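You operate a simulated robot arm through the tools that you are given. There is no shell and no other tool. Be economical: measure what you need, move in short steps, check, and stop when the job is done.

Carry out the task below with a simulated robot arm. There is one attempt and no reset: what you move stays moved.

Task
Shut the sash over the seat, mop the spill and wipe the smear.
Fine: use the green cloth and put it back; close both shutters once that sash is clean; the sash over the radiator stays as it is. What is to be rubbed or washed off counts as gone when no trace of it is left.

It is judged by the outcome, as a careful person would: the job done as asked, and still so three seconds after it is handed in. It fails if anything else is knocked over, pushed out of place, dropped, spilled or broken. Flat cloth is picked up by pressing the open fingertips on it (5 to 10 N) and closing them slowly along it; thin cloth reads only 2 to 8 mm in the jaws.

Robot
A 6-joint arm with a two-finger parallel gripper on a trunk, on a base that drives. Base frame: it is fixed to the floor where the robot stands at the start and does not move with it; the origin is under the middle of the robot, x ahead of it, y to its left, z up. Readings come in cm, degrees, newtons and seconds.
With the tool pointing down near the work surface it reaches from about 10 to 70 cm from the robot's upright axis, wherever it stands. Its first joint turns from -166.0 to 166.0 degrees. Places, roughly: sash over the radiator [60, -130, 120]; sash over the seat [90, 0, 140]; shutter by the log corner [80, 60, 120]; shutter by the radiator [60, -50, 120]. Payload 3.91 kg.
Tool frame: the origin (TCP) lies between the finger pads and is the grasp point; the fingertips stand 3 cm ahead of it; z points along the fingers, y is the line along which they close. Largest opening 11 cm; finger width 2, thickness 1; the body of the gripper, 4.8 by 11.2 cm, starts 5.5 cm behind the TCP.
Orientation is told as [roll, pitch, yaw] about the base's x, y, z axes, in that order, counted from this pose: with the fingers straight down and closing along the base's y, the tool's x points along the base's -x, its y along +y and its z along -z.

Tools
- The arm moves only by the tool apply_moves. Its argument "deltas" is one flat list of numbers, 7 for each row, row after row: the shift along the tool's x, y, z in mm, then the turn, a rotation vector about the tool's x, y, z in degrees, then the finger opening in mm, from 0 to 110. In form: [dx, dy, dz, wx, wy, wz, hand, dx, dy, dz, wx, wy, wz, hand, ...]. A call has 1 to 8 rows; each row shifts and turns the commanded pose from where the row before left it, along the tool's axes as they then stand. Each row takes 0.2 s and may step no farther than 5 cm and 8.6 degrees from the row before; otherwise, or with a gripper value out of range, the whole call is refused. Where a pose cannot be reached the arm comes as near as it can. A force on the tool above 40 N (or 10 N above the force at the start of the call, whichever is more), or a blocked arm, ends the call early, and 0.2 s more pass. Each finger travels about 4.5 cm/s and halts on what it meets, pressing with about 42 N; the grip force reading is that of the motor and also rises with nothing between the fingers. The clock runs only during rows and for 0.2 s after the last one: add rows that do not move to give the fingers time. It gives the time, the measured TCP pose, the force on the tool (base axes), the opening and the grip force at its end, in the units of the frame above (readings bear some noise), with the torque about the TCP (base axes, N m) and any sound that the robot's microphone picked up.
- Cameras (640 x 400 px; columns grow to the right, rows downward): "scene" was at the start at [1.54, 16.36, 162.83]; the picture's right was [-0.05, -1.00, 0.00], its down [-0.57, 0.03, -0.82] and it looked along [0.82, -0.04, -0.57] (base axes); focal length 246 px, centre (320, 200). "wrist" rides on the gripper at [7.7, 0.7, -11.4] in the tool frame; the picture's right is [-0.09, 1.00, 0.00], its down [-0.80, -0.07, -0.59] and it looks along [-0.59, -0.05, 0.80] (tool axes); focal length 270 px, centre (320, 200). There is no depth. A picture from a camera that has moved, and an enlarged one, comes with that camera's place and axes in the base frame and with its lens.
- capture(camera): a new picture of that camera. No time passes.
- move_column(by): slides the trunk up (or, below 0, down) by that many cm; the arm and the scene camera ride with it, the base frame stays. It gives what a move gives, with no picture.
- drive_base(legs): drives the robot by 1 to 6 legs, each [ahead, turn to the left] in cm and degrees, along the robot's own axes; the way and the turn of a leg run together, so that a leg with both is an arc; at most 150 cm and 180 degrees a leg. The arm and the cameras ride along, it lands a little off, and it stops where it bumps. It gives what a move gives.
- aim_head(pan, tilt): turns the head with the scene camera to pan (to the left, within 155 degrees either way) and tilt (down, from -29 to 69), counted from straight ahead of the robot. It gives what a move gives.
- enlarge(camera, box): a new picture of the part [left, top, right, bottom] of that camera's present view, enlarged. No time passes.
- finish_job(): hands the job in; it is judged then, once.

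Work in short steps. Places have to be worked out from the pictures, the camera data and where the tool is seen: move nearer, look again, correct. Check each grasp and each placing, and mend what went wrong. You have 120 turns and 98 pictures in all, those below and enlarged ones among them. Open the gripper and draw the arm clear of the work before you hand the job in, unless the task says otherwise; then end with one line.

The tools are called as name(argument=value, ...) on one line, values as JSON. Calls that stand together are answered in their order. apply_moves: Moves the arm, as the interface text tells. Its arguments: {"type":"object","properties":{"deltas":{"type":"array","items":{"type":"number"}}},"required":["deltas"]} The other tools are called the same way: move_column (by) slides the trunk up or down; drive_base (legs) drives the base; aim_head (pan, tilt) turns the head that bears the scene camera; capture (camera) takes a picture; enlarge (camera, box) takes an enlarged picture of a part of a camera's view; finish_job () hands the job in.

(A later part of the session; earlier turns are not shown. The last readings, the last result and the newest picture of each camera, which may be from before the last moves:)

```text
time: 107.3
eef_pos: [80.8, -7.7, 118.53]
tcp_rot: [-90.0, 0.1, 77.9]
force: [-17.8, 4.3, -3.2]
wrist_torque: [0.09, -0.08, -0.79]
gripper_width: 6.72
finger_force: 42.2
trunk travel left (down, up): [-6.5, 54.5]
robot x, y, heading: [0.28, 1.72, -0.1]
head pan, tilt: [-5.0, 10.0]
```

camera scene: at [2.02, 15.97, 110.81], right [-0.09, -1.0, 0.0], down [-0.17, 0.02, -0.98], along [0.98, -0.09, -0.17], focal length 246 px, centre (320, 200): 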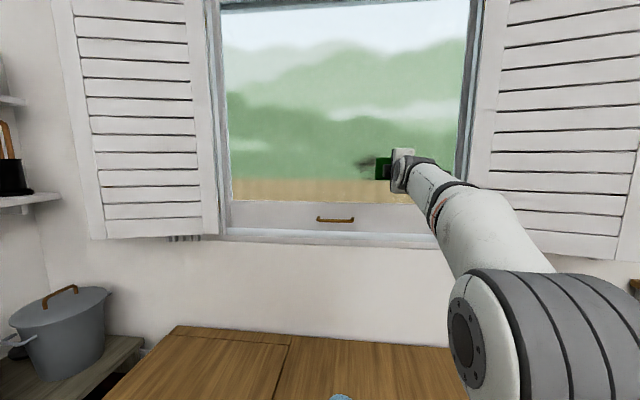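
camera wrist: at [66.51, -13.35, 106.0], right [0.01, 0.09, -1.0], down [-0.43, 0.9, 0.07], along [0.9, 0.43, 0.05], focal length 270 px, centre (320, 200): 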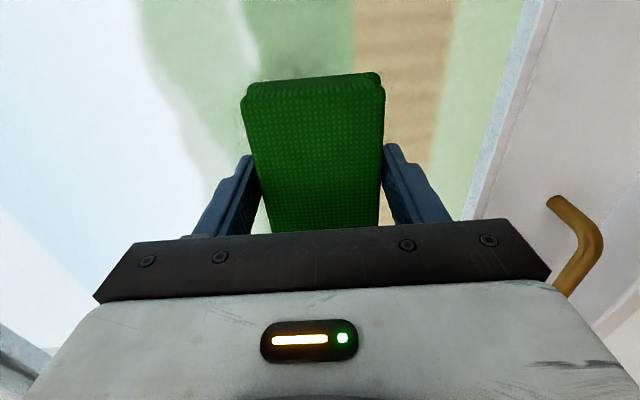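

In contact at about 18 N. Downward strokes now, with back-offs between them.

apply_moves(deltas=[0, 25, 0, 0, 0, 0, 0, 0, 25, 0, 0, 0, 0, 0, 0, 25, 0, 0, 0, 0, 0, 0, 25, 0, 0, 0, 0, 0, 0, 0, -15, 0, 0, 0, 0, 20, -45, 0, 0, 0, 0, 0, 0, -45, 0, 0, 0, 0, 0, 0, 0, 15, 0, 0, 0, 0])

apply_moves(deltas=[0, 25, 0, 0, 0, 0, 0, 0, 25, 0, 0, 0, 0, 0, 0, 25, 0, 0, 0, 0, 0, 0, 25, 0, 0, 0, 0, 0, 0, 0, -15, 0, 0, 0, 0, -40, -40, 0, 0, 0, 0, 0, 0, -45, 0, 0, 0, 0, 0, 0, 0, 15, 0, 0, 0, 0])

apply_moves(deltas=[0, 25, 0, 0, 0, 0, 0, 0, 25, 0, 0, 0, 0, 0, 0, 25, 0, 0, 0, 0, 0, 0, 25, 0, 0, 0, 0, 0, 0, 0, -30, 0, 0, 0, 0, 30, 0, -20, 0, 0, 0, 0, 45, 0, -20, 0, 0, 0, 0, 45, 0, 0, 0, 0, 0, 0])

capture(camera="scene")

```text
time: 109.1
eef_pos: [80.41, -9.67, 117.94]
tcp_rot: [-90.1, -0.2, 77.9]
force: [-23.8, 4.2, -0.1]
wrist_torque: [0.11, 0.87, 0.02]
gripper_width: 6.72
finger_force: 42.1
trunk travel left (down, up): [-6.5, 54.5]
robot x, y, heading: [0.16, 1.35, 0.0]
head pan, tilt: [-5.0, 10.0]
```

```text
refused: row 6 steps farther than a row can; nothing moved
```

```text
time: 110.9
eef_pos: [72.4, -19.02, 106.68]
tcp_rot: [-88.2, 10.1, 77.5]
force: [0.2, 1.5, 0.2]
wrist_torque: [0.09, 0.02, -0.09]
gripper_width: 6.7
finger_force: 42.2
out of reach, approached as far as the arm can: row 7
trunk travel left (down, up): [-6.5, 54.5]
robot x, y, heading: [0.37, 1.59, -0.1]
head pan, tilt: [-5.0, 10.0]
```

```text
41 pictures are left
camera scene: at [2.02, 16.03, 115.81], right [-0.09, -1.0, 0.0], down [-0.17, 0.01, -0.98], along [0.98, -0.09, -0.17], focal length 246 px, centre (320, 200)
```

scene: 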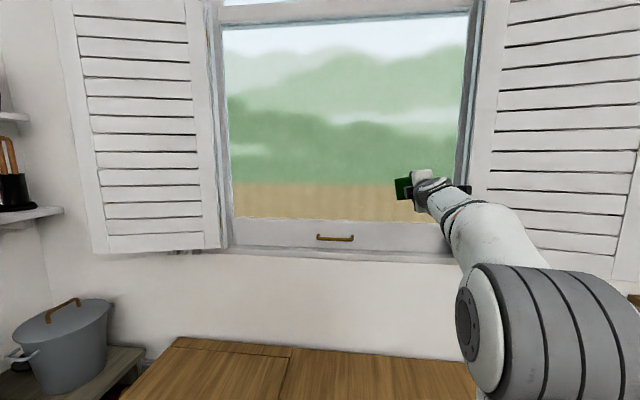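

enlarge(camera="scene", box=[300, 120, 450, 214])

enlarge(camera="scene", box=[210, 190, 460, 270])

```text
4.26 times, centred on (375, 167) of scene
camera zoom: at [2.02, 16.03, 115.81], right [-0.09, -1.0, 0.0], down [-0.17, 0.01, -0.98], along [0.98, -0.09, -0.17], focal length 1048 px, centre (86, 340)
```

zoom: 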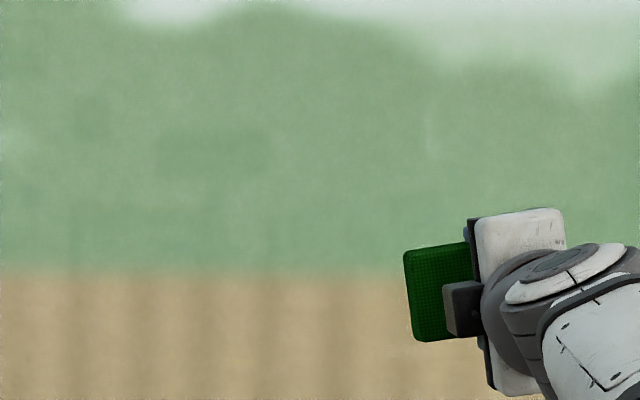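

```text
2.56 times, centred on (335, 230) of scene
camera zoom: at [2.02, 16.03, 115.81], right [-0.09, -1.0, 0.0], down [-0.17, 0.01, -0.98], along [0.98, -0.09, -0.17], focal length 630 px, centre (282, 123)
```

zoom: 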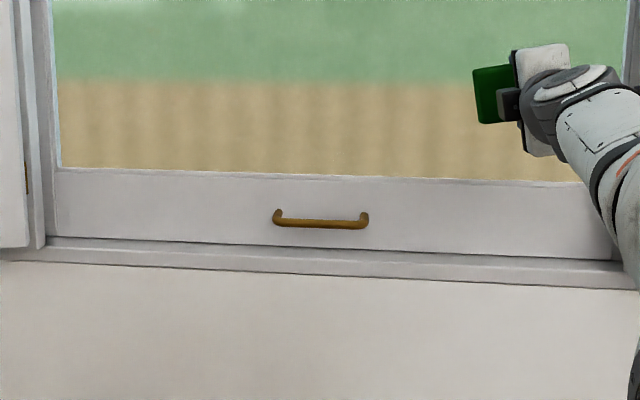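

The smear is gone and the sash rail sits on the sill. I bring the tool back down by rotating about the wrist, a few rows first.

apply_moves(deltas=[-20, 0, 0, 0, 0, 0, 0, -10, 24.6, -1.4, -6.5, 0, 0, 0, 0, 24.6, -1.4, -6.5, 0, 0, 0, 0, 24.6, -1.4, -6.5, 0, 0, 0, 0, 0, 0, 0, 0, 0, 0])

```text
time: 112.1
eef_pos: [72.03, -15.39, 99.98]
tcp_rot: [-70.1, -0.1, 77.9]
force: [-0.2, 0.5, -0.9]
wrist_torque: [-0.01, 0.01, -0.02]
gripper_width: 6.72
finger_force: 42.0
trunk travel left (down, up): [-6.5, 54.5]
robot x, y, heading: [0.57, 1.57, -0.2]
head pan, tilt: [-5.0, 10.0]
```

Back to the exact commanded orientation. Continue pitching down.

apply_moves(deltas=[0, 24.6, -1.4, -6.5, 0, 0, 0, 0, 24.6, -1.4, -6.5, 0, 0, 0, 0, 24.6, -1.4, -6.5, 0, 0, 0, 0, 24.6, -1.4, -6.5, 0, 0, 0, 0, 24.6, -1.4, -6.5, 0, 0, 0, 0, 24.6, -1.4, -6.5, 0, 0, 0, 0, 24.6, -1.4, -6.5, 0, 0, 0, 0, 24.6, -1.4, -6.5, 0, 0, 0])

```text
time: 113.9
eef_pos: [58.46, -12.73, 86.7]
tcp_rot: [-18.1, -0.2, 78.0]
force: [-0.3, -0.6, -0.4]
wrist_torque: [0.03, -0.03, 0.03]
gripper_width: 6.72
finger_force: 41.5
trunk travel left (down, up): [-6.5, 54.5]
robot x, y, heading: [0.21, 1.67, 0.1]
head pan, tilt: [-5.0, 10.0]
```

apply_moves(deltas=[0, 23, -1.2, -6, 0, 0, 0, 0, 23, -1.2, -6, 0, 0, 0, 0, 23, -1.2, -6, 0, 0, 0, -40, 5, 0, 0, 0, 0, 0, -40, 10, 0, 0, 0, 0, 0, -40, 10, 0, 0, 0, 0, 0, -36, 0, 0, 0, 0, 0, 0, 0, 0, 0, 0, 0, 0, 0])

move_column(by=-6)

capture(camera="wrist")

```text
time: 115.7
eef_pos: [52.63, 4.65, 85.64]
tcp_rot: [-0.3, 0.0, 78.0]
force: [0.6, -0.5, -0.7]
wrist_torque: [-0.02, 0.0, 0.03]
gripper_width: 6.74
finger_force: 41.6
trunk travel left (down, up): [-6.5, 54.5]
robot x, y, heading: [0.04, 1.6, 0.0]
head pan, tilt: [-5.0, 10.0]
```

```text
time: 116.7
eef_pos: [52.75, 4.47, 79.62]
tcp_rot: [-0.2, 0.0, 77.8]
force: [0.5, -0.1, -0.4]
wrist_torque: [-0.01, 0.0, 0.03]
gripper_width: 6.7
finger_force: 42.5
trunk travel left (down, up): [-0.5, 60.5]
robot x, y, heading: [0.34, 1.71, -0.1]
head pan, tilt: [-5.0, 10.0]
```

```text
38 pictures are left
camera wrist: at [50.37, -2.81, 91.14], right [-0.96, 0.3, 0.0], down [0.23, 0.77, 0.6], along [0.18, 0.57, -0.8], focal length 270 px, centre (320, 200)
```

wrist: 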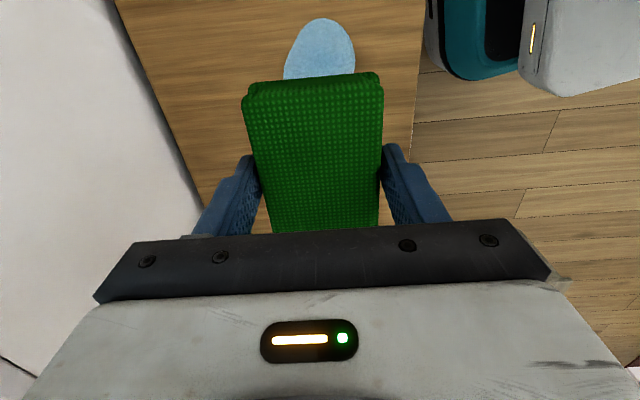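

Over the spill (x 48–58, y -0.5–9). I descend to near contact.

apply_moves(deltas=[0, 0, 45, 0, 0, 0, 0, 0, 0, 50, 0, 0, 0, 0, 0, 0, 50, 0, 0, 0, 0, 0, 0, 50, 0, 0, 0, 0, 0, 0, 50, 0, 0, 0, 0, 0, 0, 35, 0, 0, 0, 0, 0, 0, 0, 0, 0, 0, 0])

apply_moves(deltas=[0, 0, 8, 0, 0, 0, 0, 0, 0, 5, 0, 0, 0, 0, 0, 0, 0, 0, 0, 0, 0])

```text
time: 118.3
eef_pos: [52.7, 4.68, 51.57]
tcp_rot: [-0.2, 0.0, 77.9]
force: [1.3, 0.6, -1.0]
wrist_torque: [0.04, -0.01, 0.01]
gripper_width: 6.7
finger_force: 41.6
trunk travel left (down, up): [-0.5, 60.5]
robot x, y, heading: [0.35, 1.93, -0.2]
head pan, tilt: [-5.0, 10.0]
```

```text
time: 119.1
eef_pos: [52.83, 4.64, 50.22]
tcp_rot: [-0.2, 0.0, 77.9]
force: [-0.4, 0.1, -0.5]
wrist_torque: [-0.01, 0.02, 0.01]
gripper_width: 6.73
finger_force: 42.0
trunk travel left (down, up): [-0.5, 60.5]
robot x, y, heading: [0.16, 1.71, -0.0]
head pan, tilt: [-5.0, 10.0]
```

apply_moves(deltas=[0, 0, 4, 0, 0, 0, 0, 0, 0, 3, 0, 0, 0, 0, 0, 0, 3, 0, 0, 0, 0, 0, 0, 0, 0, 0, 0, 0])

```text
time: 120.1
eef_pos: [52.83, 4.59, 49.66]
tcp_rot: [-0.5, -0.1, 77.9]
force: [-0.9, 1.2, 34.1]
wrist_torque: [-0.65, 1.21, 0.02]
gripper_width: 6.72
finger_force: 42.1
trunk travel left (down, up): [-0.5, 60.5]
robot x, y, heading: [-0.08, 1.64, 0.1]
head pan, tilt: [-5.0, 10.0]
```

34 N is too firm; I ease 2.5 mm and wipe in strokes over the spill.

apply_moves(deltas=[0, 0, -2.5, 0, 0, 0, 0, 0, 25, 0, 0, 0, 0, 0, 0, 20, 0, 0, 0, 0, 0, 25, 0, 0, 0, 0, 0, 0, 0, -30, 0, 0, 0, 0, 0, 0, -30, 0, 0, 0, 0, 0, 0, -30, 0, 0, 0, 0, 0, 0, 0, 0, 0, 0, 0, 0])

apply_moves(deltas=[-25, 0, 0, 0, 0, 0, 0, -25, 0, 0, 0, 0, 0, 0, 0, 30, 0, 0, 0, 0, 0, 0, 30, 0, 0, 0, 0, 0, 0, 30, 0, 0, 0, 0, 0, 25, 0, 0, 0, 0, 0, 0, 0, -30, 0, 0, 0, 0, 0, 0, -30, 0, 0, 0, 0, 0])

```text
time: 121.9
eef_pos: [56.6, 1.26, 49.6]
tcp_rot: [-0.1, 0.1, 77.9]
force: [-0.6, 0.2, 2.3]
wrist_torque: [-0.05, -0.01, -0.01]
gripper_width: 6.72
finger_force: 42.2
trunk travel left (down, up): [-0.5, 60.5]
robot x, y, heading: [0.2, 1.95, -0.0]
head pan, tilt: [-5.0, 10.0]
```

```text
time: 123.7
eef_pos: [54.37, 4.22, 49.68]
tcp_rot: [-0.3, 0.0, 78.0]
force: [0.9, -0.4, -0.8]
wrist_torque: [-0.01, 0.0, 0.02]
gripper_width: 6.72
finger_force: 42.0
trunk travel left (down, up): [-0.5, 60.5]
robot x, y, heading: [0.05, 1.54, -0.1]
head pan, tilt: [-5.0, 10.0]
```

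Pressure faded; I press 2 mm deeper and wipe again.

apply_moves(deltas=[0, 0, 2.2, 0, 0, 0, 0, 0, 30, 0, 0, 0, 0, 0, 0, 30, 0, 0, 0, 0, 0, -25, 0, 0, 0, 0, 0, 0, -20, 0, 0, 0, 0, 0, 0, 0, -30, 0, 0, 0, 0, 0, 0, -30, 0, 0, 0, 0, 0, 0, -30, 0, 0, 0, 0, 0])

apply_moves(deltas=[25, 0, 0, 0, 0, 0, 0, 25, 0, 0, 0, 0, 0, 0, 25, 0, 0, 0, 0, 0, 0, 0, 30, 0, 0, 0, 0, 0, 0, 30, 0, 0, 0, 0, 0, 0, 30, 0, 0, 0, 0, 0, -25, 0, 0, 0, 0, 0, 0, 0, -30, 0, 0, 0, 0, 0])

apply_moves(deltas=[0, 0, -15, 0, 0, 0, 0, 0, 0, -30, 0, 0, 0, 0, 0, 0, -30, 0, 0, 0, 0, 0, 0, -40, 0, 0, 0, 0, 40, 0, 0, 0, 0, 0, 0, 40, 0, 0, 0, 0, 0, 0, 40, 0, 0, 0, 0, 0, 0, 0, 0, 0, 0, 0, 0, 0])

aim_head(pan=-10, tilt=50)

capture(camera="scene")

```text
time: 124.6
eef_pos: [48.69, 6.35, 49.51]
tcp_rot: [-0.4, 0.0, 77.9]
force: [-5.1, 2.4, 22.7]
wrist_torque: [0.53, 0.79, 0.09]
gripper_width: 6.7
finger_force: 41.9
trunk travel left (down, up): [-0.5, 60.5]
robot x, y, heading: [0.32, 1.84, -0.1]
head pan, tilt: [-5.0, 10.0]
stopped in row 4: the force on the tool passed its limit (the readings are from after the stop); the commanded pose is now the measured one
```

```text
time: 125.9
eef_pos: [40.25, 0.43, 49.51]
tcp_rot: [-0.6, -0.1, 77.9]
force: [-9.1, 1.9, 22.3]
wrist_torque: [0.15, 0.96, 0.07]
gripper_width: 6.75
finger_force: 42.0
trunk travel left (down, up): [-0.5, 60.5]
robot x, y, heading: [0.36, 1.93, 0.0]
head pan, tilt: [-5.0, 10.0]
stopped in row 6: the force on the tool passed its limit (the readings are from after the stop); the commanded pose is now the measured one
```

```text
time: 127.7
eef_pos: [37.72, -11.17, 60.95]
tcp_rot: [-0.7, 0.1, 77.9]
force: [-0.3, 0.2, 0.1]
wrist_torque: [-0.02, -0.01, 0.0]
gripper_width: 6.75
finger_force: 41.7
trunk travel left (down, up): [-0.5, 60.5]
robot x, y, heading: [0.47, 1.07, 0.2]
head pan, tilt: [-5.0, 10.0]
```

```text
time: 128.8
eef_pos: [37.76, -11.19, 61.04]
tcp_rot: [-0.8, -0.1, 77.9]
force: [-0.2, -0.3, 0.2]
wrist_torque: [-0.02, 0.01, -0.01]
gripper_width: 6.7
finger_force: 41.9
trunk travel left (down, up): [-0.5, 60.5]
robot x, y, heading: [0.4, 1.64, 0.1]
head pan, tilt: [-10.0, 50.0]
```

```text
37 pictures are left
camera scene: at [0.35, 15.45, 103.63], right [-0.17, -0.98, 0.0], down [-0.75, 0.13, -0.64], along [0.63, -0.11, -0.77], focal length 246 px, centre (320, 200)
```

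scene: 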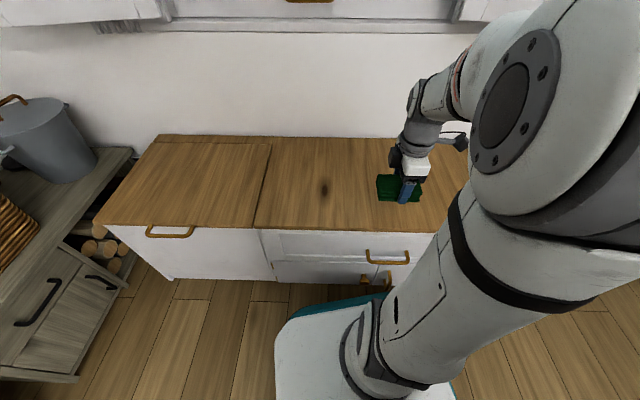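

The spill is gone, but a dark spot shows at (325, 190). I look closer.

enlarge(camera="scene", box=[240, 130, 440, 255])

capture(camera="wrist")

```text
3.20 times, centred on (340, 192) of scene
camera zoom: at [0.35, 15.45, 103.63], right [-0.17, -0.98, 0.0], down [-0.75, 0.13, -0.64], along [0.63, -0.11, -0.77], focal length 788 px, centre (256, 224)
```

zoom: 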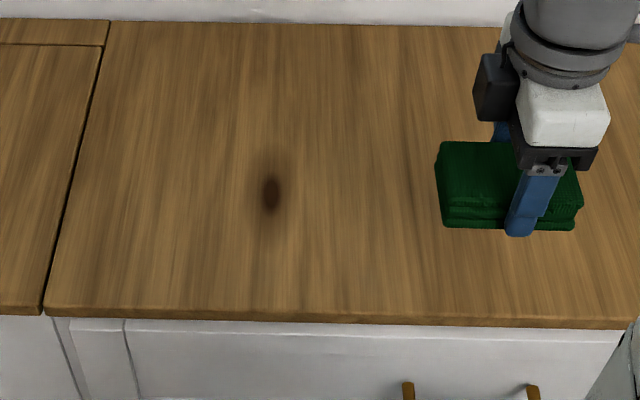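

```text
35 pictures are left
camera wrist: at [35.28, -18.61, 72.54], right [-0.96, 0.29, -0.01], down [0.23, 0.77, 0.6], along [0.18, 0.57, -0.8], focal length 270 px, centre (320, 200)
```

wrist: 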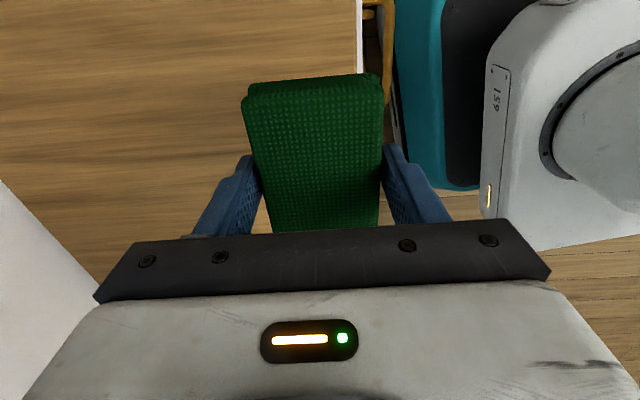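

It looks like a knot in the wood that lay under the spill, but I'll wipe over it once more to be sure.

apply_moves(deltas=[-45, -20, 0, 0, 0, 0, 0, -45, -20, 0, 0, 0, 0, 0, -45, -20, 0, 0, 0, 0, 0, -45, -20, 0, 0, 0, 0, 0, -8, -16, 40, 0, 0, 0, 0, 0, 0, 40, 0, 0, 0, 0, 0, 0, 28, 0, 0, 0, 0, 0, 0, 0, 0, 0, 0, 0])

apply_moves(deltas=[0, 0, 4, 0, 0, 0, 0, 0, 0, 2.5, 0, 0, 0, 0, 0, 0, 0, 0, 0, 0, 0])

```text
time: 130.6
eef_pos: [50.91, 5.05, 50.21]
tcp_rot: [-0.7, 0.0, 77.9]
force: [0.2, -0.8, -1.2]
wrist_torque: [0.02, -0.01, 0.03]
gripper_width: 6.72
finger_force: 42.2
trunk travel left (down, up): [-0.5, 60.5]
robot x, y, heading: [0.47, 2.07, -0.0]
head pan, tilt: [-10.0, 50.0]
```

```text
time: 131.4
eef_pos: [50.94, 5.1, 49.67]
tcp_rot: [-0.8, -0.1, 78.0]
force: [-0.2, 0.0, -0.4]
wrist_torque: [-0.03, 0.03, 0.01]
gripper_width: 6.72
finger_force: 41.6
trunk travel left (down, up): [-0.5, 60.5]
robot x, y, heading: [-0.02, 1.66, 0.2]
head pan, tilt: [-10.0, 50.0]
```

apply_moves(deltas=[0, 0, 2, 0, 0, 0, 0, 0, 20, 1, 0, 0, 0, 0, 0, -20, 0, 0, 0, 0, 0, 0, -20, 0, 0, 0, 0, 0, 20, 0, 0, 0, 0, 0, 0, 0, 20, 0, 0, 0, 0, 0, 0, 20, 0, 0, 0, 0, 0, 0, 0, 0, 0, 0, 0, 0])

apply_moves(deltas=[0, 0, -15, 0, 0, 0, 0, 0, 0, -30, 0, 0, 0, 0, 0, 0, -40, 0, 0, 0, 0, 40, 0, -20, 0, 0, 0, 0, 40, 0, 0, 0, 0, 0, 0, 40, 0, 0, 0, 0, 0, 0, 20, 0, 0, 0, 0, 0, 0, 0, 0, 0, 0, 0, 0, 0])

enlarge(camera="scene", box=[240, 130, 440, 255])

```text
time: 132.9
eef_pos: [50.2, 3.31, 49.58]
tcp_rot: [-1.2, -0.1, 77.9]
force: [-8.2, -0.6, 19.0]
wrist_torque: [0.09, 0.87, 0.09]
gripper_width: 6.72
finger_force: 41.8
trunk travel left (down, up): [-0.5, 60.5]
robot x, y, heading: [0.19, 1.59, 0.2]
head pan, tilt: [-10.0, 50.0]
stopped in row 7: the force on the tool passed its limit (the readings are from after the stop); the commanded pose is now the measured one
```

```text
time: 134.8
eef_pos: [47.06, -10.45, 59.85]
tcp_rot: [-1.3, -0.2, 77.8]
force: [-0.4, 0.4, -0.5]
wrist_torque: [0.0, 0.02, 0.01]
gripper_width: 6.71
finger_force: 42.1
trunk travel left (down, up): [-0.5, 60.5]
robot x, y, heading: [0.6, 1.33, -0.1]
head pan, tilt: [-10.0, 50.0]
```

```text
3.20 times, centred on (340, 192) of scene
camera zoom: at [0.36, 15.45, 103.63], right [-0.17, -0.98, 0.0], down [-0.75, 0.13, -0.64], along [0.63, -0.11, -0.77], focal length 788 px, centre (256, 224)
```

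zoom: 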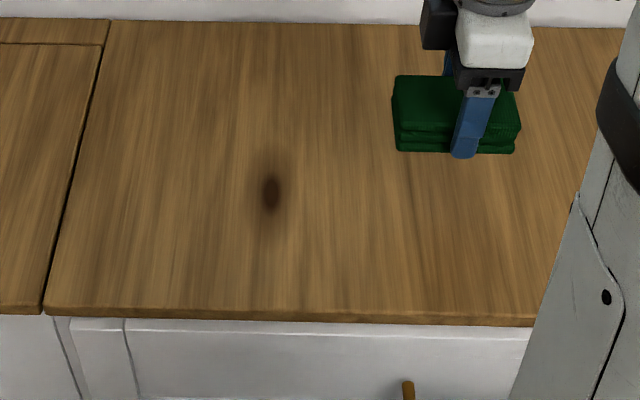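

The spot is unchanged, so it is a knot. Before putting the cloth back, I check the glass once more.

aim_head(pan=-5, tilt=8)

enlarge(camera="scene", box=[260, 60, 460, 185])

capture(camera="scene")

```text
time: 135.8
eef_pos: [47.17, -10.49, 59.98]
tcp_rot: [-1.2, 0.0, 77.9]
force: [1.0, 0.5, 0.4]
wrist_torque: [0.01, 0.0, -0.01]
gripper_width: 6.72
finger_force: 42.0
trunk travel left (down, up): [-0.5, 60.5]
robot x, y, heading: [0.51, 1.66, 0.1]
head pan, tilt: [-5.0, 8.0]
```

```text
3.20 times, centred on (360, 122) of scene
camera zoom: at [2.01, 15.98, 110.13], right [-0.09, -1.0, 0.0], down [-0.14, 0.01, -0.99], along [0.99, -0.09, -0.14], focal length 788 px, centre (192, 448)
```

zoom: 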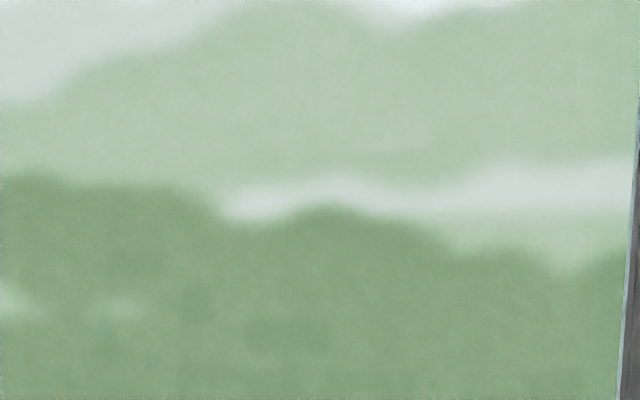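

```text
32 pictures are left
camera scene: at [2.01, 15.98, 110.13], right [-0.09, -1.0, 0.0], down [-0.14, 0.01, -0.99], along [0.99, -0.09, -0.14], focal length 246 px, centre (320, 200)
```

scene: 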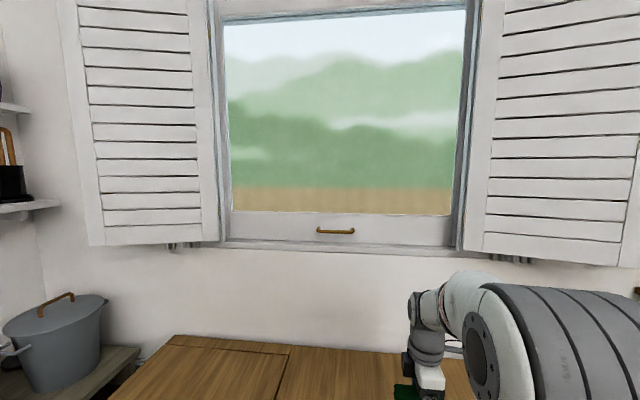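

The glass is clean and the sash down. Now I set the cloth back at its original place [45.6, -10.2].

apply_moves(deltas=[0, 15, 20, 0, 0, -1.2, 0, 0, 0, 40, 0, 0, 0, 0, 0, 0, 35, 0, 0, 0, 0, 0, 0, 6, 0, 0, 0, 0, 0, 0, 0, 0, 0, 0, 0])

```text
time: 137.0
eef_pos: [45.73, -10.13, 49.67]
tcp_rot: [-1.3, 0.0, 79.1]
force: [-0.1, -0.2, 2.2]
wrist_torque: [0.06, 0.06, 0.0]
gripper_width: 6.74
finger_force: 41.8
trunk travel left (down, up): [-0.5, 60.5]
robot x, y, heading: [0.58, 1.63, 0.1]
head pan, tilt: [-5.0, 8.0]
```

Light contact at the right spot. Release and rise.

apply_moves(deltas=[0, 0, 0, 0, 0, 0, 75, 0, 0, 0, 0, 0, 0, 90, 0, 0, 0, 0, 0, 0, 105, 0, 0, 0, 0, 0, 0, 105, 0, 0, -40, 0, 0, 0, 105, 0, 0, -50, 0, 0, 0, 105, 0, 0, -50, 0, 0, 0, 105, 0, 0, -50, 0, 0, 0, 105])

capture(camera="wrist")

```text
time: 138.8
eef_pos: [45.54, -10.18, 68.82]
tcp_rot: [-1.2, -0.1, 79.1]
force: [1.1, 0.0, -0.1]
wrist_torque: [-0.02, 0.01, -0.01]
gripper_width: 10.51
finger_force: 0.1
trunk travel left (down, up): [-0.5, 60.5]
robot x, y, heading: [0.57, 1.67, 0.3]
head pan, tilt: [-5.0, 8.0]
```

```text
31 pictures are left
camera wrist: at [43.12, -17.55, 80.34], right [-0.96, 0.27, -0.02], down [0.21, 0.78, 0.6], along [0.18, 0.57, -0.8], focal length 270 px, centre (320, 200)
```

wrist: 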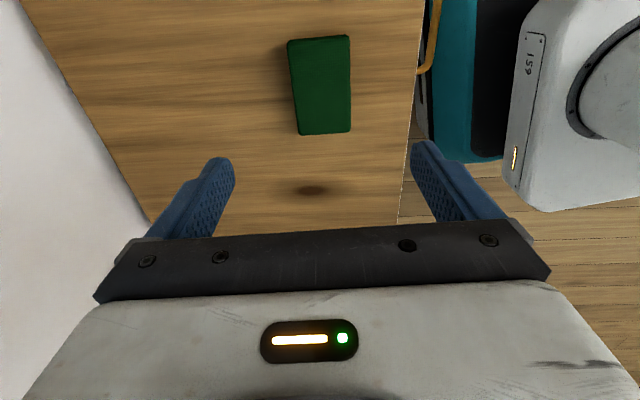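

The cloth is back in place. Next the shutters: I raise the arm, turn the tool back, close the fingers, then back the base off and move right toward the right shutter.

apply_moves(deltas=[0, 0, -40, 0, 0, 8.5, 60, 0, 0, -40, 0, 0, 8.5, 20, 0, 0, -40, 0, 0, 8.5, 0, 0, 0, -40, 0, 0, 8.5, 0, 0, 0, -40, 0, 0, 8.5, 0, 0, 0, 0, 0, 0, 8.5, 0, 0, 0, 0, 0, 0, 8.5, 0, 0, 0, 0, 0, 0, 8.5, 0])

drive_base(legs=[[-30, 0], [0, -90], [45, 0], [0, 90]])

aim_head(pan=-25, tilt=25)

capture(camera="scene")

```text
time: 140.6
eef_pos: [44.92, -10.16, 88.89]
tcp_rot: [-0.4, -1.2, 11.0]
force: [-0.7, -0.3, 0.4]
wrist_torque: [0.01, -0.03, -0.02]
gripper_width: 0.02
finger_force: 37.4
trunk travel left (down, up): [-0.5, 60.5]
robot x, y, heading: [0.4, 1.85, -0.3]
head pan, tilt: [-5.0, 8.0]
```

```text
time: 152.6
eef_pos: [15.24, -55.31, 88.86]
tcp_rot: [-0.4, -1.2, 10.2]
force: [0.0, -0.4, 0.0]
wrist_torque: [0.02, 0.01, -0.02]
gripper_width: 0.0
finger_force: 37.4
trunk travel left (down, up): [-0.5, 60.5]
robot x, y, heading: [-29.28, -44.73, -1.5]
head pan, tilt: [-5.0, 8.0]
```

```text
time: 153.4
eef_pos: [15.17, -55.39, 88.82]
tcp_rot: [-0.4, -1.1, 10.2]
force: [-1.0, 1.1, -0.3]
wrist_torque: [-0.01, -0.03, -0.03]
gripper_width: 0.03
finger_force: 37.3
trunk travel left (down, up): [-0.5, 60.5]
robot x, y, heading: [-29.12, -44.54, -1.3]
head pan, tilt: [-25.0, 25.0]
```

```text
30 pictures are left
camera scene: at [-28.14, -33.27, 107.38], right [-0.44, -0.9, 0.0], down [-0.38, 0.19, -0.91], along [0.81, -0.4, -0.42], focal length 246 px, centre (320, 200)
```

scene: 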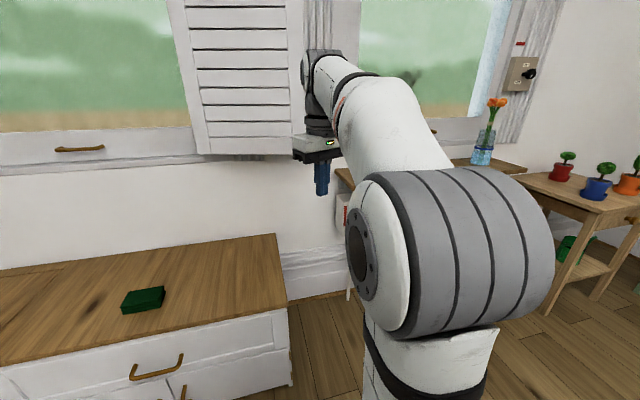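

The right shutter's free edge is at about [56.5, -68], standing ~11 cm off the wall. I drive ahead 20 cm and shift the tool right, clear of that edge, then pitch it to horizontal.

drive_base(legs=[[20, 0]])

apply_moves(deltas=[0, -45, 0, 0, 0, 0, 0, 0, -45, 0, 0, 0, 0, 0, 0, -45, 0, 0, 0, 0, 0, 0, -45, 0, 0, 0, 0, 0, 0, -30, 0, 0, 0, 0, 0, 0, 0, 0, 0, 0, 0])

```text
time: 155.0
eef_pos: [35.02, -55.86, 88.91]
tcp_rot: [-0.4, -1.2, 10.2]
force: [0.6, 0.1, 0.1]
wrist_torque: [0.0, -0.01, 0.02]
gripper_width: 0.01
finger_force: 38.0
trunk travel left (down, up): [-0.5, 60.5]
robot x, y, heading: [-9.11, -44.96, -1.4]
head pan, tilt: [-25.0, 25.0]
```

```text
refused: deltas must hold 7 numbers for each row
```

apply_moves(deltas=[0, -45, 0, 0, 0, 0, 0, 0, -45, 0, 0, 0, 0, 0, 0, -45, 0, 0, 0, 0, 0, 0, -45, 0, 0, 0, 0, 0, 0, -35, 0, 0, 0, 0, 0, 0, 0, 0, 0, 0, 0, 0])

apply_moves(deltas=[-24.6, 0, -1.4, 0, -6.5, 0, 0, -24.6, 0, -1.4, 0, -6.5, 0, 0, -24.6, 0, -1.4, 0, -6.5, 0, 0, -24.6, 0, -1.4, 0, -6.5, 0, 0, -24.6, 0, -1.4, 0, -6.5, 0, 0, -24.6, 0, -1.4, 0, -6.5, 0, 0, 0, 0, 0, 0, 0, 0, 0])

capture(camera="wrist")

capture(camera="scene")

```text
time: 156.4
eef_pos: [38.83, -76.99, 88.79]
tcp_rot: [-0.4, -1.1, 10.4]
force: [0.1, -1.0, -0.7]
wrist_torque: [0.02, -0.01, -0.03]
gripper_width: 0.01
finger_force: 37.4
trunk travel left (down, up): [-0.5, 60.5]
robot x, y, heading: [-9.41, -45.17, -1.2]
head pan, tilt: [-25.0, 25.0]
```

```text
time: 158.0
eef_pos: [52.3, -74.46, 94.21]
tcp_rot: [-0.5, -40.2, 10.6]
force: [0.1, -0.9, -0.1]
wrist_torque: [0.0, -0.02, 0.01]
gripper_width: 0.0
finger_force: 37.6
trunk travel left (down, up): [-0.5, 60.5]
robot x, y, heading: [-9.45, -44.69, -1.5]
head pan, tilt: [-25.0, 25.0]
```

```text
29 pictures are left
camera wrist: at [39.11, -76.15, 98.03], right [-0.11, 0.99, 0.05], down [0.24, -0.02, 0.97], along [0.97, 0.12, -0.23], focal length 270 px, centre (320, 200)
```

wrist: 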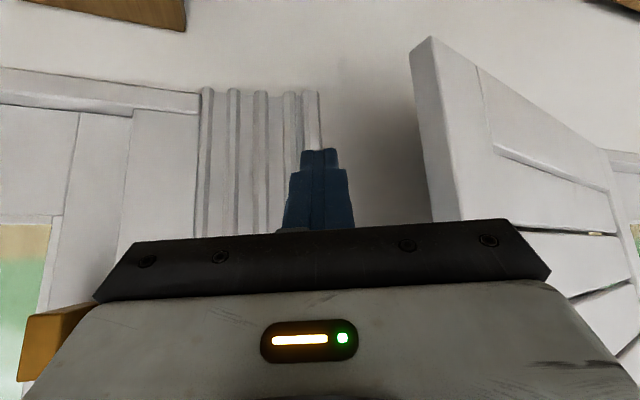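

```text
28 pictures are left
camera scene: at [-8.33, -33.77, 107.38], right [-0.44, -0.9, 0.0], down [-0.38, 0.19, -0.91], along [0.81, -0.4, -0.42], focal length 246 px, centre (320, 200)
```

scene: 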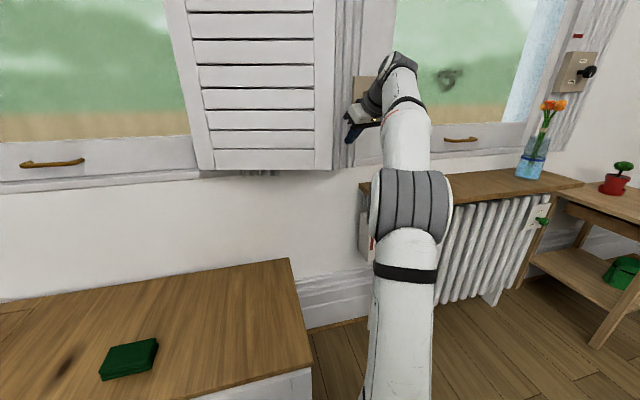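

The wrist view shows the shutter's free edge to the left with a gap to the wall behind it. I finish pitching up, staying right of the edge.

apply_moves(deltas=[-20, -8, -1.4, 0, -6.5, 0, 0, -20, -8, -1.4, 0, -6.5, 0, 0, -22, -6, -1.4, 0, -6.5, 0, 0, -24.6, 0, -1.4, 0, -6.5, 0, 0, -24.6, 0, -1.4, 0, -6.5, 0, 0, -24.6, 0, -1.4, 0, -6.5, 0, 0, -24.6, 0, -1.4, 0, -6.5, 0, 0, 0, 0, 0, 0, 0, 0, 0])

capture(camera="wrist")

capture(camera="scene")

```text
time: 159.8
eef_pos: [59.4, -75.41, 108.08]
tcp_rot: [-5.6, -85.7, 15.8]
force: [-1.1, -0.2, -0.2]
wrist_torque: [0.0, -0.01, 0.02]
gripper_width: 0.0
finger_force: 37.2
trunk travel left (down, up): [-0.5, 60.5]
robot x, y, heading: [-9.43, -45.11, -1.4]
head pan, tilt: [-25.0, 25.0]
```

```text
27 pictures are left
camera wrist: at [47.49, -76.97, 101.34], right [-0.17, 0.98, 0.08], down [-0.51, -0.16, 0.84], along [0.84, 0.1, 0.53], focal length 270 px, centre (320, 200)
```

wrist: 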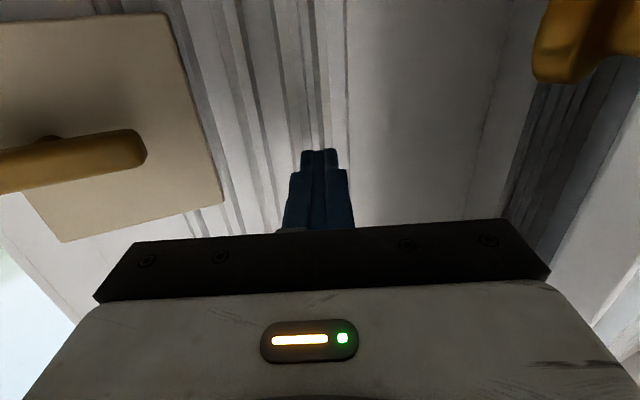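

```text
26 pictures are left
camera scene: at [-8.32, -33.77, 107.38], right [-0.44, -0.9, 0.0], down [-0.38, 0.19, -0.91], along [0.81, -0.4, -0.42], focal length 246 px, centre (320, 200)
```

scene: 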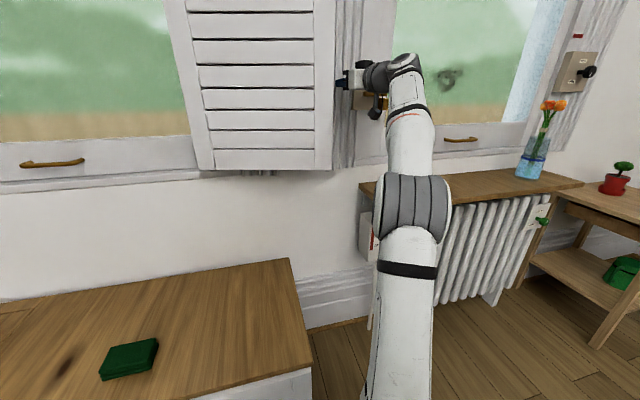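

The fingertips are just right of and behind the free edge (a brass knob is on the shutter's rear face). I back up 1 cm and move left gently until contact.

apply_moves(deltas=[0, 0, -10, 0, 0, 0, 0, 0, 15, 0, 0, 0, 0, 0, 0, 15, 0, 0, 0, 0, 0, 0, 10, 0, 0, 0, 0, 0, 0, 10, 0, 0, 0, 0, 0, 0, 10, 0, 0, 0, 0, 0, 0, 10, 0, 0, 0, 0, 0, 0, 0, 0, 0, 0, 0, 0])

capture(camera="wrist")

```text
time: 161.0
eef_pos: [57.15, -71.94, 108.35]
tcp_rot: [-2.0, -85.8, 11.3]
force: [-12.3, -21.4, 0.6]
wrist_torque: [0.67, -0.28, 1.84]
gripper_width: 0.02
finger_force: 37.8
trunk travel left (down, up): [-0.5, 60.5]
robot x, y, heading: [-9.28, -45.08, -1.2]
head pan, tilt: [-25.0, 25.0]
stopped in row 5: the force on the tool passed its limit (the readings are from after the stop); the commanded pose is now the measured one
```

```text
25 pictures are left
camera wrist: at [45.21, -73.23, 101.52], right [-0.15, 0.98, 0.09], down [-0.52, -0.15, 0.84], along [0.84, 0.09, 0.53], focal length 270 px, centre (320, 200)
```

wrist: 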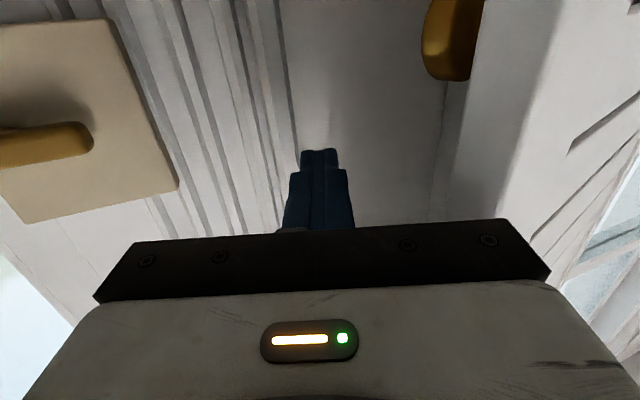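

The gripper body touched the edge before the fingers. I back off, yaw the tool 16° more to the left so the fingers lead, and try again.

apply_moves(deltas=[0, -15, 0, 0, 0, 0, 0, 0, 0, -12, -8, 0, 0, 0, 0, 0, 0, -8, 0, 0, 0, 0, 10, 0, 0, 0, 0, 0, 0, 10, 0, 0, 0, 0, 0, 0, 10, 0, 0, 0, 0, 0, 0, 10, 0, 0, 0, 0, 0, 0, 0, 0, 0, 0, 0, 0])

capture(camera="wrist")

```text
time: 162.8
eef_pos: [54.72, -69.46, 108.31]
tcp_rot: [12.1, -85.6, 13.5]
force: [0.1, 0.1, -0.1]
wrist_torque: [0.01, -0.01, 0.01]
gripper_width: 0.0
finger_force: 37.9
trunk travel left (down, up): [-0.5, 60.5]
robot x, y, heading: [-9.36, -45.15, -1.7]
head pan, tilt: [-25.0, 25.0]
```

```text
24 pictures are left
camera wrist: at [43.58, -74.02, 101.61], right [-0.42, 0.9, 0.1], down [-0.44, -0.31, 0.84], along [0.79, 0.31, 0.53], focal length 270 px, centre (320, 200)
```

wrist: 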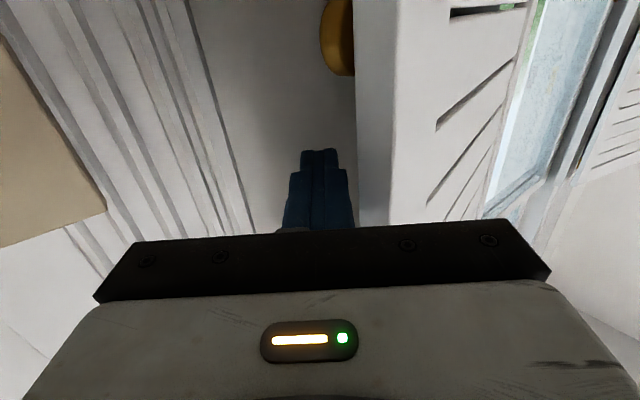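

The fingers are now hooked behind the free edge. I pull the shutter around along its arc.

apply_moves(deltas=[0, 28, -13.5, 0, 0, 0, 0, 0, 28, -13.5, 0, 0, 0, 0, 0, 31, -8.5, 0, 0, 0, 0, 0, 31, -8.5, 0, 0, 0, 0, 0, 32, -2.5, 0, 0, 0, 0, 0, 32, -2.5, 0, 0, 0, 0, 0, 0, 0, 0, 0, 0, 0])

capture(camera="wrist")

```text
time: 164.4
eef_pos: [42.43, -55.17, 109.07]
tcp_rot: [11.9, -85.6, 13.7]
force: [-0.1, 0.6, 0.3]
wrist_torque: [0.01, 0.01, -0.03]
gripper_width: 0.02
finger_force: 37.7
trunk travel left (down, up): [-0.5, 60.5]
robot x, y, heading: [-9.44, -44.85, -1.5]
head pan, tilt: [-25.0, 25.0]
```

```text
23 pictures are left
camera wrist: at [31.27, -59.68, 102.3], right [-0.42, 0.9, 0.1], down [-0.44, -0.31, 0.84], along [0.79, 0.31, 0.53], focal length 270 px, centre (320, 200)
```

wrist: 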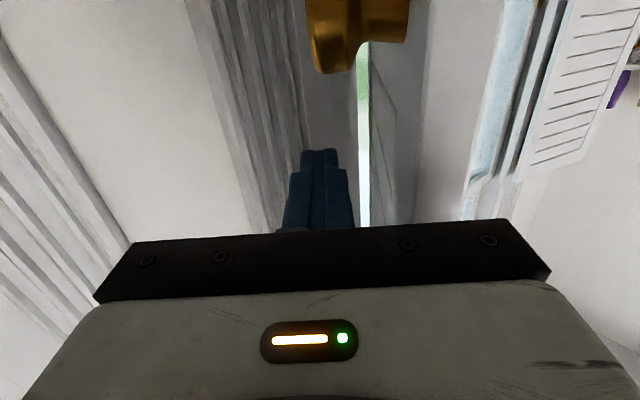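

The shutter is swinging. I keep following the arc, pushing left and forward.

apply_moves(deltas=[0, 32, 3, 0, 0, 0, 0, 0, 32, 3, 0, 0, 0, 0, 0, 31, 10, 0, 0, 0, 0, 0, 31, 10, 0, 0, 0, 0, 0, 31, 10, 0, 0, 0, 0, 0, 27, 17, 0, 0, 0, 0, 0, 27, 17, 0, 0, 0, 0, 0, 27, 17, 0, 0, 0, 0])

aim_head(pan=0, tilt=15)

capture(camera="scene")

```text
time: 165.4
eef_pos: [38.75, -43.29, 109.41]
tcp_rot: [4.0, -85.8, 21.5]
force: [-61.9, -16.2, -10.0]
wrist_torque: [0.42, -2.32, 1.04]
gripper_width: 0.01
finger_force: 38.2
trunk travel left (down, up): [-0.5, 60.5]
robot x, y, heading: [-9.72, -45.1, -1.5]
head pan, tilt: [-25.0, 25.0]
stopped in row 5: the force on the tool passed its limit (the readings are from after the stop); the commanded pose is now the measured one
```

```text
time: 166.3
eef_pos: [38.74, -43.27, 109.28]
tcp_rot: [4.9, -85.8, 20.5]
force: [-88.9, -22.8, -7.1]
wrist_torque: [0.65, -2.88, 1.48]
gripper_width: 0.0
finger_force: 37.9
trunk travel left (down, up): [-0.5, 60.5]
robot x, y, heading: [-9.2, -44.92, -1.7]
head pan, tilt: [0.0, 15.0]
```

```text
22 pictures are left
camera scene: at [-7.54, -30.0, 109.01], right [-0.03, -1.0, 0.0], down [-0.26, 0.01, -0.97], along [0.97, -0.03, -0.26], focal length 246 px, centre (320, 200)
```

scene: 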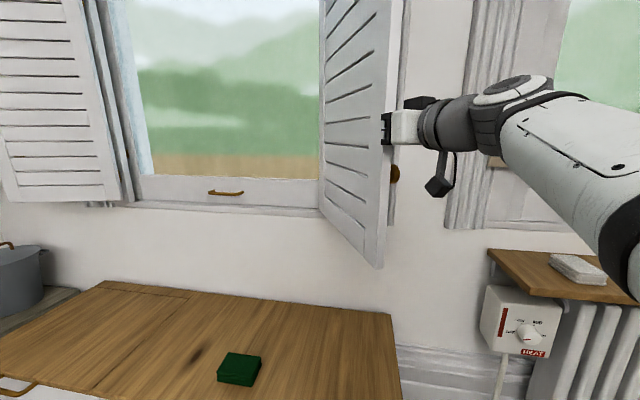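

The fingertips jammed on the free edge (89 N), so I release at once by backing off, then go around to the rear face again.

apply_moves(deltas=[0, 0, -20, 0, 0, 0, 0, 0, 0, -20, 0, 0, 0, 0, 0, -45, 0, 0, 0, 0, 0, 0, -45, 0, 0, 0, 0, 0, 0, 0, 0, 0, 0, 0, 0])

capture(camera="scene")

```text
time: 167.5
eef_pos: [38.98, -52.94, 109.45]
tcp_rot: [4.7, -85.7, 20.7]
force: [0.4, -0.3, 0.3]
wrist_torque: [-0.03, -0.01, -0.01]
gripper_width: 0.0
finger_force: 37.3
trunk travel left (down, up): [-0.5, 60.5]
robot x, y, heading: [-9.31, -45.26, -1.0]
head pan, tilt: [0.0, 15.0]
```

```text
21 pictures are left
camera scene: at [-7.29, -29.92, 109.0], right [-0.03, -1.0, 0.0], down [-0.26, 0.01, -0.97], along [0.97, -0.02, -0.26], focal length 246 px, centre (320, 200)
```

scene: 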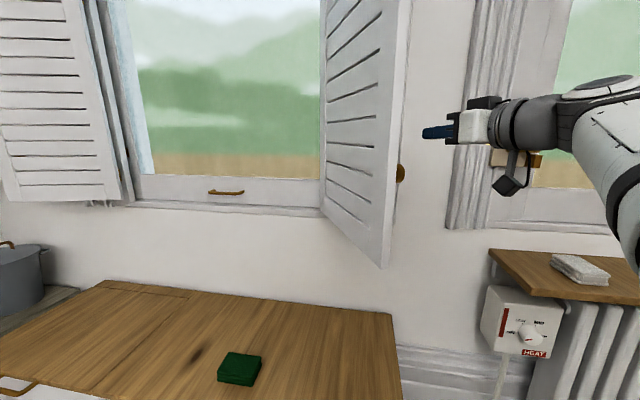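

Free again. I move forward along the rear face and push left along the arc.

apply_moves(deltas=[0, 0, 40, 0, 0, 0, 0, 0, 10, 20, 0, 0, 0, 0, 0, 25, 0, 0, 0, 0, 0, 0, 30, 8, 0, 0, 0, 0, 0, 30, 10, 0, 0, 0, 0, 0, 30, 16, 0, 0, 0, 0, 0, 30, 20, 0, 0, 0, 0, 0, 0, 0, 0, 0, 0, 0])

capture(camera="scene")

```text
time: 169.3
eef_pos: [42.74, -33.93, 108.67]
tcp_rot: [5.7, -85.6, 19.7]
force: [0.7, 0.4, 0.7]
wrist_torque: [-0.01, -0.03, 0.0]
gripper_width: 0.0
finger_force: 37.5
trunk travel left (down, up): [-0.5, 60.5]
robot x, y, heading: [-9.45, -44.84, -1.4]
head pan, tilt: [0.0, 15.0]
```

```text
20 pictures are left
camera scene: at [-7.29, -29.92, 109.0], right [-0.03, -1.0, 0.0], down [-0.26, 0.01, -0.97], along [0.97, -0.02, -0.26], focal length 246 px, centre (320, 200)
```

scene: 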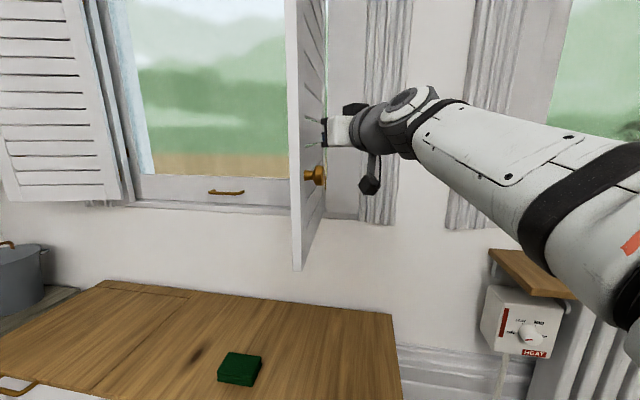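

It is past perpendicular now. I continue pushing it toward the window.

apply_moves(deltas=[0, 30, 20, 0, 0, 0, 0, 0, 26, 26, 0, 0, 0, 0, 0, 22, 30, 0, 0, 0, 0, 0, 18, 33, 0, 0, 0, 0, 0, 14, 34, 0, 0, 0, 0, 0, 9, 36, 0, 0, 0, 0, 0, 5, 36, 0, 0, 0, 0, 0, 0, 0, 0, 0, 0, 0])

capture(camera="scene")

```text
time: 171.1
eef_pos: [57.17, -13.55, 107.11]
tcp_rot: [5.6, -85.6, 19.7]
force: [-0.3, -1.0, 0.5]
wrist_torque: [-0.01, 0.0, 0.02]
gripper_width: 0.0
finger_force: 37.6
trunk travel left (down, up): [-0.5, 60.5]
robot x, y, heading: [-8.99, -44.97, -1.5]
head pan, tilt: [0.0, 15.0]
```

```text
19 pictures are left
camera scene: at [-7.26, -29.91, 109.0], right [-0.03, -1.0, 0.0], down [-0.26, 0.01, -0.97], along [0.97, -0.02, -0.26], focal length 246 px, centre (320, 200)
```

scene: 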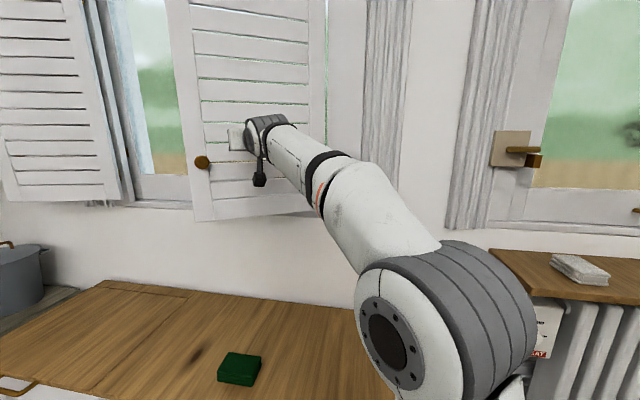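

Nearly there. I push on toward the window; reach will get tight, so I raise the trunk 8 cm first (arm compensates down a little).

move_column(by=8)

apply_moves(deltas=[25, -8, 25, 0, 0, 0, 0, 25, -12, 28, 0, 0, 0, 0, 15, -14, 28, 0, 0, 0, 0, 0, -16, 28, 0, 0, 0, 0, 0, -18, 28, 0, 0, 0, 0, 0, -18, 28, 0, 0, 0, 0, 0, -18, 26, 0, 0, 0, 0, 0, 0, 0, 0, 0, 0, 0])

capture(camera="scene")

```text
time: 172.3
eef_pos: [57.16, -13.47, 115.08]
tcp_rot: [5.6, -85.6, 19.7]
force: [-0.7, 0.1, -0.2]
wrist_torque: [0.04, 0.02, -0.01]
gripper_width: 0.0
finger_force: 38.4
trunk travel left (down, up): [-8.5, 52.5]
robot x, y, heading: [-9.68, -45.09, -1.7]
head pan, tilt: [0.0, 15.0]
```

```text
time: 173.5
eef_pos: [71.41, -13.94, 107.55]
tcp_rot: [5.3, -84.9, 20.3]
force: [-42.9, -14.8, -11.5]
wrist_torque: [0.05, 0.09, -0.26]
gripper_width: 0.04
finger_force: 37.4
trunk travel left (down, up): [-8.5, 52.5]
robot x, y, heading: [-9.26, -44.92, -1.6]
head pan, tilt: [0.0, 15.0]
stopped in row 6: the force on the tool passed its limit (the readings are from after the stop); the commanded pose is now the measured one
```

```text
18 pictures are left
camera scene: at [-7.72, -30.05, 117.0], right [-0.03, -1.0, 0.0], down [-0.26, 0.01, -0.97], along [0.97, -0.02, -0.26], focal length 246 px, centre (320, 200)
```

scene: 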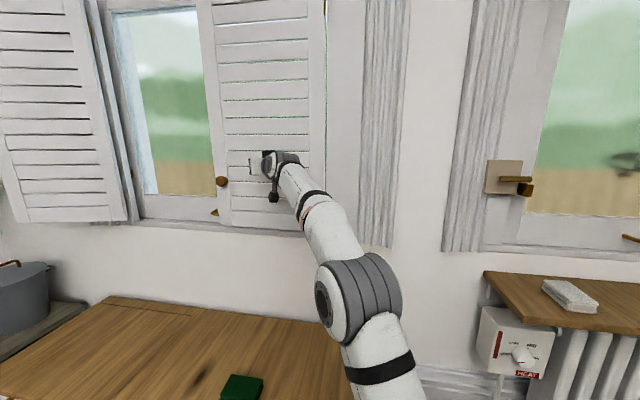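

The shutter stopped firmly at about the wall plane, so it looks shut. I back off and inspect.

apply_moves(deltas=[0, 0, -30, 0, 0, 0, 0, 0, 0, -40, 0, 0, 0, 0, 0, 0, -40, 0, 0, 0, 0, 0, 0, -40, 0, 0, 0, 0, 0, 0, -40, 0, 0, 0, 0, 0, 0, 0, 0, 0, 0, 0])

enlarge(camera="scene", box=[100, 0, 420, 250])

```text
time: 174.9
eef_pos: [54.69, -22.07, 108.78]
tcp_rot: [5.6, -84.8, 20.2]
force: [0.0, -0.9, 0.3]
wrist_torque: [0.01, 0.03, 0.02]
gripper_width: 0.0
finger_force: 37.5
trunk travel left (down, up): [-8.5, 52.5]
robot x, y, heading: [-9.53, -44.92, -1.5]
head pan, tilt: [0.0, 15.0]
```

```text
1.60 times, centred on (260, 125) of scene
camera zoom: at [-7.31, -29.92, 117.0], right [-0.03, -1.0, 0.0], down [-0.26, 0.01, -0.97], along [0.97, -0.02, -0.26], focal length 394 px, centre (416, 320)
```

zoom: 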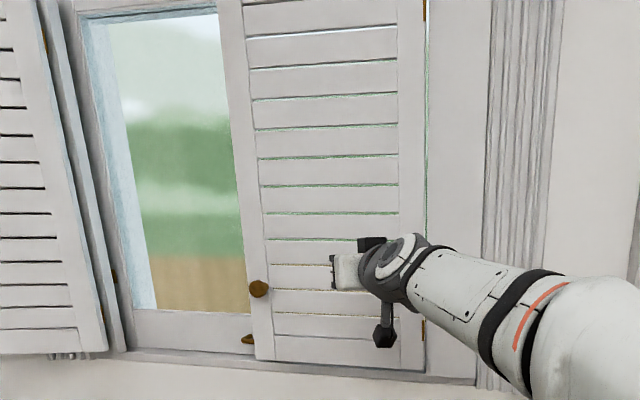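

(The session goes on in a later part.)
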